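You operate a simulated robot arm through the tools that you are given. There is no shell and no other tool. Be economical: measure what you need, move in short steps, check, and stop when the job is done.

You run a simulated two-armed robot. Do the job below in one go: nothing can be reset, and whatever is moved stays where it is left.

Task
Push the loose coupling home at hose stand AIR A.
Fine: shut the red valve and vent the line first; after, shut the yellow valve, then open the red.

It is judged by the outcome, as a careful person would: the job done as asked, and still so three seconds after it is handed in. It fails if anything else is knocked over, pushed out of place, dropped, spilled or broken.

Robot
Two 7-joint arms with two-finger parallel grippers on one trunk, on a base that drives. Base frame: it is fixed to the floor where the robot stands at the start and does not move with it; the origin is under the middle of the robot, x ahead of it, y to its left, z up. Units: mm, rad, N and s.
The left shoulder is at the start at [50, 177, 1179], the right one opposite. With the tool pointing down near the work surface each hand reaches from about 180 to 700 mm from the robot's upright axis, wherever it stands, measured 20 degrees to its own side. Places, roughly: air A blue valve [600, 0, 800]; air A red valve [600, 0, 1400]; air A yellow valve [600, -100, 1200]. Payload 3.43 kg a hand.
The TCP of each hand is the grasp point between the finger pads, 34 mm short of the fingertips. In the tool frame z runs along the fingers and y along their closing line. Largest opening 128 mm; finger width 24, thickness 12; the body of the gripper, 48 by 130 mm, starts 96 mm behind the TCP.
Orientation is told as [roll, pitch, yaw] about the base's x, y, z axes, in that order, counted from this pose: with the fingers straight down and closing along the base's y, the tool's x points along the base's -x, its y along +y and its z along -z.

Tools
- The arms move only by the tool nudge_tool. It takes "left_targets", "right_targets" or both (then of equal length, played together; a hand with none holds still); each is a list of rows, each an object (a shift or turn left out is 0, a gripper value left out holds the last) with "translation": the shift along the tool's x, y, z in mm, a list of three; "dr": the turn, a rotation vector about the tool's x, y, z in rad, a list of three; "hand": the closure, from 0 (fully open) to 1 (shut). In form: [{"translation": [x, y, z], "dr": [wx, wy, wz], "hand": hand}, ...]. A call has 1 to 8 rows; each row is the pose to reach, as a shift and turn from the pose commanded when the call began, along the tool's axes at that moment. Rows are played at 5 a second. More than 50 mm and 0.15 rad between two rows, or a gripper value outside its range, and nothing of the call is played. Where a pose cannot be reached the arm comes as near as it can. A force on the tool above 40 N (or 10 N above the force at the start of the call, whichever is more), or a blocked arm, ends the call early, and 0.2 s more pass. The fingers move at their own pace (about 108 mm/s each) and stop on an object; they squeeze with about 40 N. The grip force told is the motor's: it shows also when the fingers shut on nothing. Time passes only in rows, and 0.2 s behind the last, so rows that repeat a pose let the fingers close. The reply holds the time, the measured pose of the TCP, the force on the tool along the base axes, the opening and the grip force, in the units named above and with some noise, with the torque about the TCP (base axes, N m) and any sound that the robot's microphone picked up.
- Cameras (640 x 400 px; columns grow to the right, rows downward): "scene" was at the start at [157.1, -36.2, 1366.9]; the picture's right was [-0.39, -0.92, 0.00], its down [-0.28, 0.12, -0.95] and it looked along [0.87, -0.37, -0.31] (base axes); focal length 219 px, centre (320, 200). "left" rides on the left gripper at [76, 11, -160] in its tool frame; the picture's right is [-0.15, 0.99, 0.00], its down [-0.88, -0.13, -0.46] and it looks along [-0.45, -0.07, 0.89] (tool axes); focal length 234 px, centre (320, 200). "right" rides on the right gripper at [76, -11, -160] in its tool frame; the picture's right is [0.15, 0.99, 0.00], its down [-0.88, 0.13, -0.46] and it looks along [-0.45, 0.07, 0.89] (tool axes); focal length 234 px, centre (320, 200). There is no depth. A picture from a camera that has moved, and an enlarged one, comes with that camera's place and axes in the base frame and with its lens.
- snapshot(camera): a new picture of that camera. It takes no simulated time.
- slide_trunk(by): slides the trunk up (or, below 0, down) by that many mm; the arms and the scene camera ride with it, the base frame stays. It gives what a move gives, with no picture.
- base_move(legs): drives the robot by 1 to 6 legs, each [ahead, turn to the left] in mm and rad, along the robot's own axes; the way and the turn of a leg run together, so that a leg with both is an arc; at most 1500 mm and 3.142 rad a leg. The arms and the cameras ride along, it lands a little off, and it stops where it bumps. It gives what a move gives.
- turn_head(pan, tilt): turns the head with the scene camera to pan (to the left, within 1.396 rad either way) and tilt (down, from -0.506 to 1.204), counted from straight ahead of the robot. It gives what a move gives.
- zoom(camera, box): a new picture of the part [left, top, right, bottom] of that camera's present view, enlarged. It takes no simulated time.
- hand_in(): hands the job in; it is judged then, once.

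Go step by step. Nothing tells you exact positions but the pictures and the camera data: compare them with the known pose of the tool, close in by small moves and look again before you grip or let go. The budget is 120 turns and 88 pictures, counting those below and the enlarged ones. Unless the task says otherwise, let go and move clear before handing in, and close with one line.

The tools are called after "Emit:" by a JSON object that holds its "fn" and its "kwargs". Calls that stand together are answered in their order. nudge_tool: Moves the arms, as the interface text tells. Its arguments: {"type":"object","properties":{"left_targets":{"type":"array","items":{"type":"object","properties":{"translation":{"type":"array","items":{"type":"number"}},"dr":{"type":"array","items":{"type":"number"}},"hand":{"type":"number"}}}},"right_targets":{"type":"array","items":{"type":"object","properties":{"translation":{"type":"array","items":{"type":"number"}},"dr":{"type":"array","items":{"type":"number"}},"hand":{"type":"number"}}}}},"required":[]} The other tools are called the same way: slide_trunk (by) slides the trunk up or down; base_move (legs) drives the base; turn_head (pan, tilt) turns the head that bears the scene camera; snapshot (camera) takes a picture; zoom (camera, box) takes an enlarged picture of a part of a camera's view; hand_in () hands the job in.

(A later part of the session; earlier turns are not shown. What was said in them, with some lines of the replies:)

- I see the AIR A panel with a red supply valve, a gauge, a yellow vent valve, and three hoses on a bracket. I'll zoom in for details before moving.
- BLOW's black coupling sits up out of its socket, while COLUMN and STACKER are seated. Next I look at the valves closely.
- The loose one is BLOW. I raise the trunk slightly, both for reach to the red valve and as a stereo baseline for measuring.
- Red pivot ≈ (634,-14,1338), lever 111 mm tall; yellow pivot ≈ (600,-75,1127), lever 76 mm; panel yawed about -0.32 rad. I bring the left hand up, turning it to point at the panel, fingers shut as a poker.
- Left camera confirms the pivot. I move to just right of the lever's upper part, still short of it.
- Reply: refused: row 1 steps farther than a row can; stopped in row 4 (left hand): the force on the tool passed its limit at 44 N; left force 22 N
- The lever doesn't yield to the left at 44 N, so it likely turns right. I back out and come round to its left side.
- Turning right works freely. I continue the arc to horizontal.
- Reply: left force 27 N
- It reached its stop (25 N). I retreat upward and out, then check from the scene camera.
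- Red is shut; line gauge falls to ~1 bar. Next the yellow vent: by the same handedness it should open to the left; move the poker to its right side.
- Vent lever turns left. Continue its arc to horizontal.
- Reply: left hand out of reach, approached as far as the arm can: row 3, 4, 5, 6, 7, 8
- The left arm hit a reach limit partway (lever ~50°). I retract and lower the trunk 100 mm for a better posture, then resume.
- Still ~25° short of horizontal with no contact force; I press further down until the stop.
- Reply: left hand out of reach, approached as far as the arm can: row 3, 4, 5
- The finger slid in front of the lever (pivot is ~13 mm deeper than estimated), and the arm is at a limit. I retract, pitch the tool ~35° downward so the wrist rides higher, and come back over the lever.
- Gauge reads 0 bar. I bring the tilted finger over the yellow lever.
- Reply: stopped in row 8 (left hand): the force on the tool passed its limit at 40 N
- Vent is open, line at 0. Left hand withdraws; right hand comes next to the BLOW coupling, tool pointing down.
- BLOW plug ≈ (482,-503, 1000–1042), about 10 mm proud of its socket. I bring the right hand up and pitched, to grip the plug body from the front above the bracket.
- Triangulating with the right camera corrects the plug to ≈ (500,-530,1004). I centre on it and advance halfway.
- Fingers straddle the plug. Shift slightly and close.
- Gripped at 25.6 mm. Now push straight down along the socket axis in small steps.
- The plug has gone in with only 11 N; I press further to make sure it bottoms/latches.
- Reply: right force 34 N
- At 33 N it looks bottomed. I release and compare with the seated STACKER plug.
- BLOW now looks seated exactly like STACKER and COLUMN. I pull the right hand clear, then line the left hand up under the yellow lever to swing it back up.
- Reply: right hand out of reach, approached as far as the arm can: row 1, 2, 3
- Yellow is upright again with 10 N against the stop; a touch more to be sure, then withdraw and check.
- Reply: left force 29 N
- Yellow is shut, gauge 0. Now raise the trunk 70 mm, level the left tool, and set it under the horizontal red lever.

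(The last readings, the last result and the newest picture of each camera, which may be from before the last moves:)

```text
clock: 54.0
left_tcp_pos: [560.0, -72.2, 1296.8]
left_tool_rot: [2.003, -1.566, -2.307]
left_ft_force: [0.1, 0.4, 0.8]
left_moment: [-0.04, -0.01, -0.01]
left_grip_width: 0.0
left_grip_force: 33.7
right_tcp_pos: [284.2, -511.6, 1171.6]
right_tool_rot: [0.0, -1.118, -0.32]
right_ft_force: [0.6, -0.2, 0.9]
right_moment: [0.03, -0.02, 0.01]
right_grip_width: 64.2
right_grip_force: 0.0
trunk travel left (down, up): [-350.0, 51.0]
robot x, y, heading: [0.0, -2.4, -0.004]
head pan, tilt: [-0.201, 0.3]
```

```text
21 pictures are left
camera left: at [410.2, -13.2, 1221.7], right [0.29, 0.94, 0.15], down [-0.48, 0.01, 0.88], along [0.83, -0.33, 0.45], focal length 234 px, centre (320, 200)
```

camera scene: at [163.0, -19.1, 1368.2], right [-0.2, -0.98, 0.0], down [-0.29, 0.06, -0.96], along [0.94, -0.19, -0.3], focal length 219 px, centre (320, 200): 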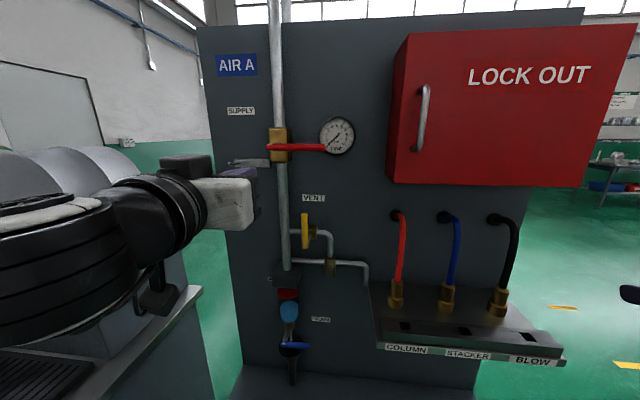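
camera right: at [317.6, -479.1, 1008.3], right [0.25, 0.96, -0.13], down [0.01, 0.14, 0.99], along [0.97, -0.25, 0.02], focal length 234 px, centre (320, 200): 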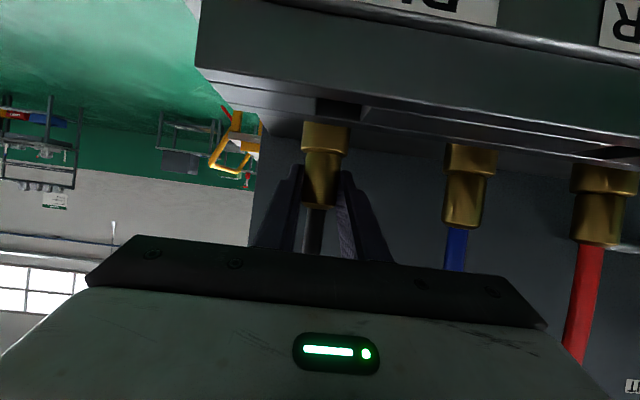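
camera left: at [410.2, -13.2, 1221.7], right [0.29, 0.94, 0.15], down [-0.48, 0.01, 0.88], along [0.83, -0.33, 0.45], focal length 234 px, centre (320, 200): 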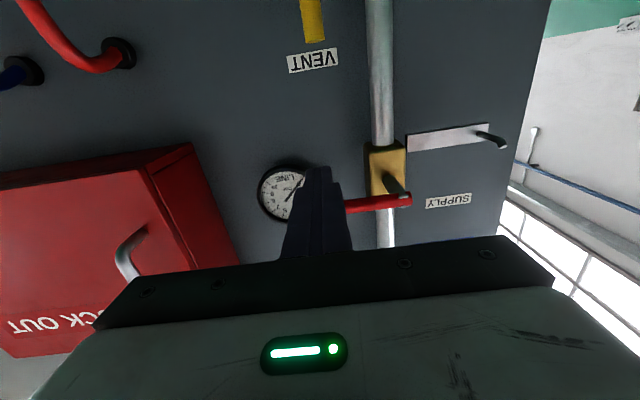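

Emit:
{"fn": "nudge_tool", "kwargs": {"left_targets": [{"translation": [0, 0, 17]}, {"translation": [0, 0, 34]}]}}

Emit:
{"fn": "nudge_tool", "kwargs": {"left_targets": [{"translation": [-20, 0, 0]}, {"translation": [-39, -4, 0]}, {"translation": [-60, -2, 0]}, {"translation": [-80, 5, 0]}, {"translation": [-98, 18, 0]}, {"translation": [-112, 36, 0]}, {"translation": [-121, 55, 0]}]}}

Emit:
{"fn": "snapshot", "kwargs": {"camera": "left"}}

```text
clock: 54.6
left_tcp_pos: [591.2, -81.7, 1298.7]
left_tool_rot: [1.903, -1.564, -2.207]
left_ft_force: [-0.3, -0.2, 0.8]
left_moment: [0.0, 0.03, -0.01]
left_grip_width: 0.1
left_grip_force: 33.0
right_tcp_pos: [284.3, -511.7, 1169.5]
right_tool_rot: [0.002, -1.119, -0.319]
right_ft_force: [-0.1, 0.0, 0.1]
right_moment: [0.02, 0.0, -0.02]
right_grip_width: 64.0
right_grip_force: 0.2
trunk travel left (down, up): [-350.0, 51.0]
robot x, y, heading: [-4.7, 0.1, -0.003]
head pan, tilt: [-0.201, 0.3]
```

```text
clock: 56.2
left_tcp_pos: [606.2, -29.1, 1419.6]
left_tool_rot: [2.178, -1.564, -2.481]
left_ft_force: [-0.8, 1.5, 0.2]
left_moment: [0.0, 0.02, -0.05]
left_grip_width: 0.0
left_grip_force: 33.3
right_tcp_pos: [283.7, -511.5, 1171.1]
right_tool_rot: [0.001, -1.119, -0.32]
right_ft_force: [-0.1, 0.3, 0.3]
right_moment: [0.0, 0.0, 0.03]
right_grip_width: 64.1
right_grip_force: 0.1
trunk travel left (down, up): [-350.0, 51.0]
robot x, y, heading: [-1.8, 1.5, 0.003]
head pan, tilt: [-0.201, 0.3]
```

```text
20 pictures are left
camera left: at [457.2, 30.3, 1343.1], right [0.29, 0.94, 0.15], down [-0.48, 0.01, 0.88], along [0.83, -0.33, 0.45], focal length 234 px, centre (320, 200)
```

left: 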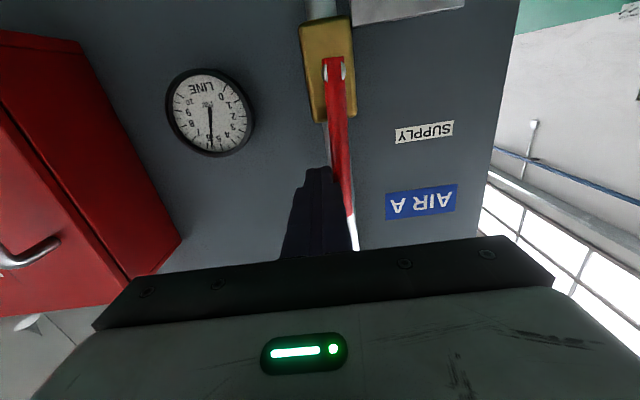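

Red is nearly upright and line pressure is back at 5+ bar. I push gently to its stop, then back out.

Emit:
{"fn": "nudge_tool", "kwargs": {"left_targets": [{"translation": [0, 4, 0]}, {"translation": [0, 8, 0]}, {"translation": [0, 12, 0]}]}}

Emit:
{"fn": "nudge_tool", "kwargs": {"left_targets": [{"translation": [0, -14, 0]}, {"translation": [0, -16, -40]}, {"translation": [0, -16, -80]}, {"translation": [30, 10, -110]}, {"translation": [60, 40, -130]}, {"translation": [90, 80, -140]}, {"translation": [110, 115, -150]}]}}

Emit:
{"fn": "snapshot", "kwargs": {"camera": "scene"}}

Emit:
{"fn": "zoom", "kwargs": {"camera": "scene", "box": [220, 60, 380, 260]}}

Emit:
{"fn": "zoom", "kwargs": {"camera": "scene", "box": [360, 250, 580, 380]}}

```text
clock: 57.0
left_tcp_pos: [608.7, -25.2, 1419.8]
left_tool_rot: [1.957, -1.563, -2.269]
left_ft_force: [-2.6, -13.5, 4.2]
left_moment: [-0.06, -0.06, -0.3]
left_grip_width: 0.0
left_grip_force: 32.9
right_tcp_pos: [282.9, -514.1, 1171.2]
right_tool_rot: [0.009, -1.118, -0.324]
right_ft_force: [-0.4, 0.0, 0.4]
right_moment: [-0.02, 0.03, -0.01]
right_grip_width: 64.0
right_grip_force: 0.1
trunk travel left (down, up): [-350.0, 51.0]
robot x, y, heading: [3.3, -0.1, -0.003]
head pan, tilt: [-0.201, 0.3]
```

```text
refused: row 6 steps farther than a row can; nothing moved
```

```text
19 pictures are left
camera scene: at [161.8, -22.2, 1368.4], right [-0.2, -0.98, 0.0], down [-0.29, 0.06, -0.96], along [0.94, -0.19, -0.3], focal length 219 px, centre (320, 200)
```

scene: 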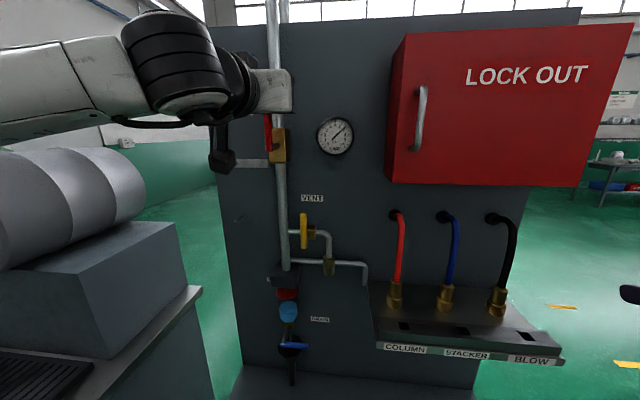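

```text
2.00 times, centred on (300, 160) of scene
camera zoom: at [161.8, -22.2, 1368.4], right [-0.2, -0.98, 0.0], down [-0.29, 0.06, -0.96], along [0.94, -0.19, -0.3], focal length 438 px, centre (360, 280)
```

zoom: 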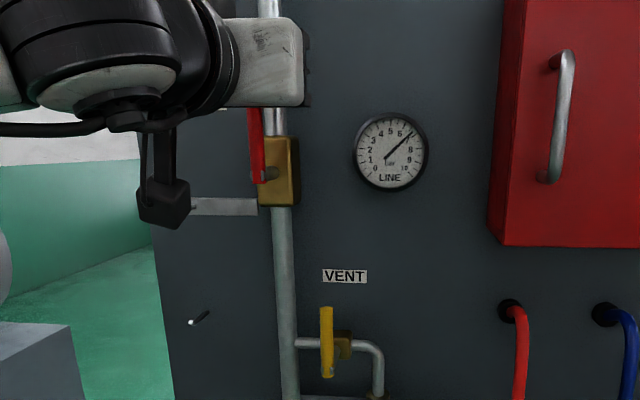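

```text
2.91 times, centred on (470, 315) of scene
camera zoom: at [161.8, -22.2, 1368.4], right [-0.2, -0.98, 0.0], down [-0.29, 0.06, -0.96], along [0.94, -0.19, -0.3], focal length 638 px, centre (-116, -134)
```

zoom: 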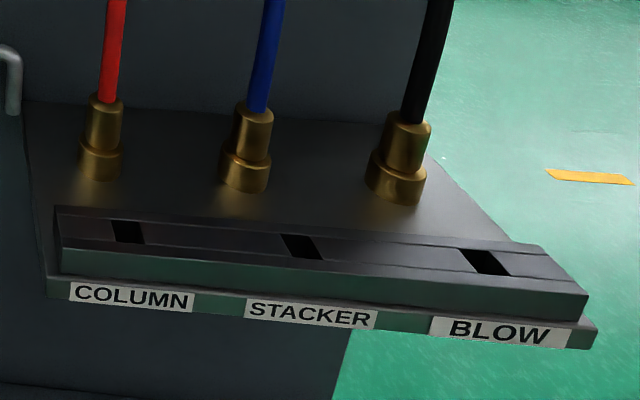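

Red is against its stop; the line holds ~6–7 bar and BLOW is seated. I withdraw the left hand in smaller steps.

Emit:
{"fn": "nudge_tool", "kwargs": {"left_targets": [{"translation": [0, -14, 0]}, {"translation": [0, -16, -40]}, {"translation": [0, -16, -80]}, {"translation": [25, 5, -110]}, {"translation": [50, 30, -130]}, {"translation": [75, 60, -140]}, {"translation": [100, 90, -150]}]}}

Emit:
{"fn": "snapshot", "kwargs": {"camera": "scene"}}

Emit:
{"fn": "zoom", "kwargs": {"camera": "scene", "box": [220, 60, 380, 260]}}

Emit:
{"fn": "zoom", "kwargs": {"camera": "scene", "box": [430, 260, 550, 340]}}

```text
clock: 58.6
left_tcp_pos: [494.8, 114.1, 1316.7]
left_tool_rot: [2.156, -1.565, -2.459]
left_ft_force: [0.0, -0.3, 0.4]
left_moment: [0.02, -0.02, 0.01]
left_grip_width: 0.0
left_grip_force: 33.6
right_tcp_pos: [283.4, -511.8, 1171.1]
right_tool_rot: [0.001, -1.119, -0.318]
right_ft_force: [-0.2, 0.4, -0.1]
right_moment: [0.0, -0.05, -0.03]
right_grip_width: 63.7
right_grip_force: 0.1
trunk travel left (down, up): [-350.0, 51.0]
robot x, y, heading: [-0.3, -2.6, -0.005]
head pan, tilt: [-0.201, 0.3]
```

```text
16 pictures are left
camera scene: at [162.7, -18.3, 1368.3], right [-0.2, -0.98, 0.0], down [-0.29, 0.06, -0.96], along [0.94, -0.19, -0.3], focal length 219 px, centre (320, 200)
```

scene: 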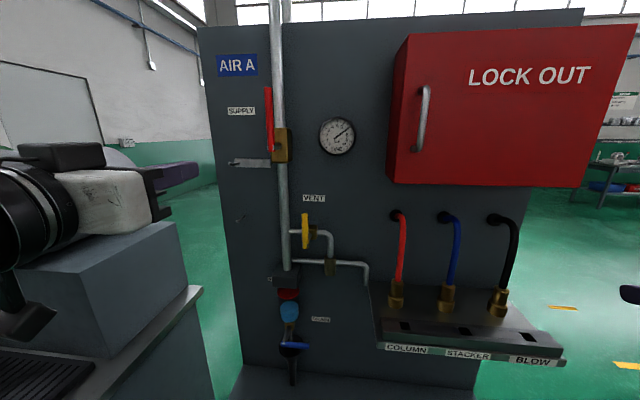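

```text
2.00 times, centred on (300, 160) of scene
camera zoom: at [162.7, -18.3, 1368.3], right [-0.2, -0.98, 0.0], down [-0.29, 0.06, -0.96], along [0.94, -0.19, -0.3], focal length 438 px, centre (360, 280)
```

zoom: 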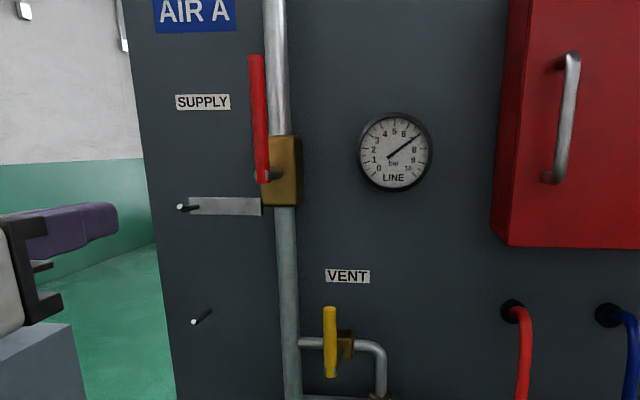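

```text
5.00 times, centred on (490, 300) of scene
camera zoom: at [162.7, -18.3, 1368.3], right [-0.2, -0.98, 0.0], down [-0.29, 0.06, -0.96], along [0.94, -0.19, -0.3], focal length 1096 px, centre (-530, -300)
```

zoom: 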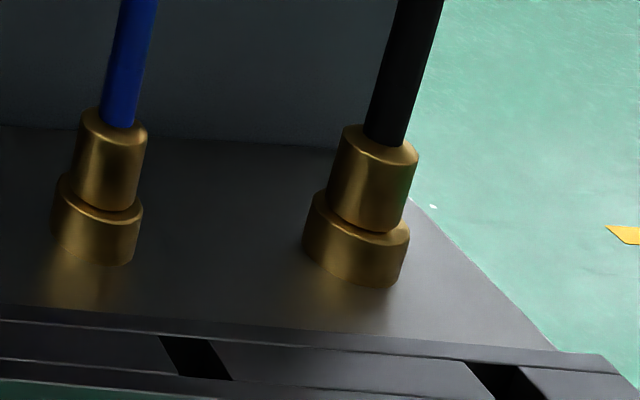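

Everything is as asked: red open, yellow shut, the line holding about 7 bar, and BLOW seated under pressure with both hands clear. Handing in.

Emit:
{"fn": "hand_in", "kwargs": {}}

```text
The job is handed in.
```

The loose BLOW coupling at AIR A is pushed home and holding at about 7 bar. I shut red and vented the line first; afterwards I shut yellow, then opened red.
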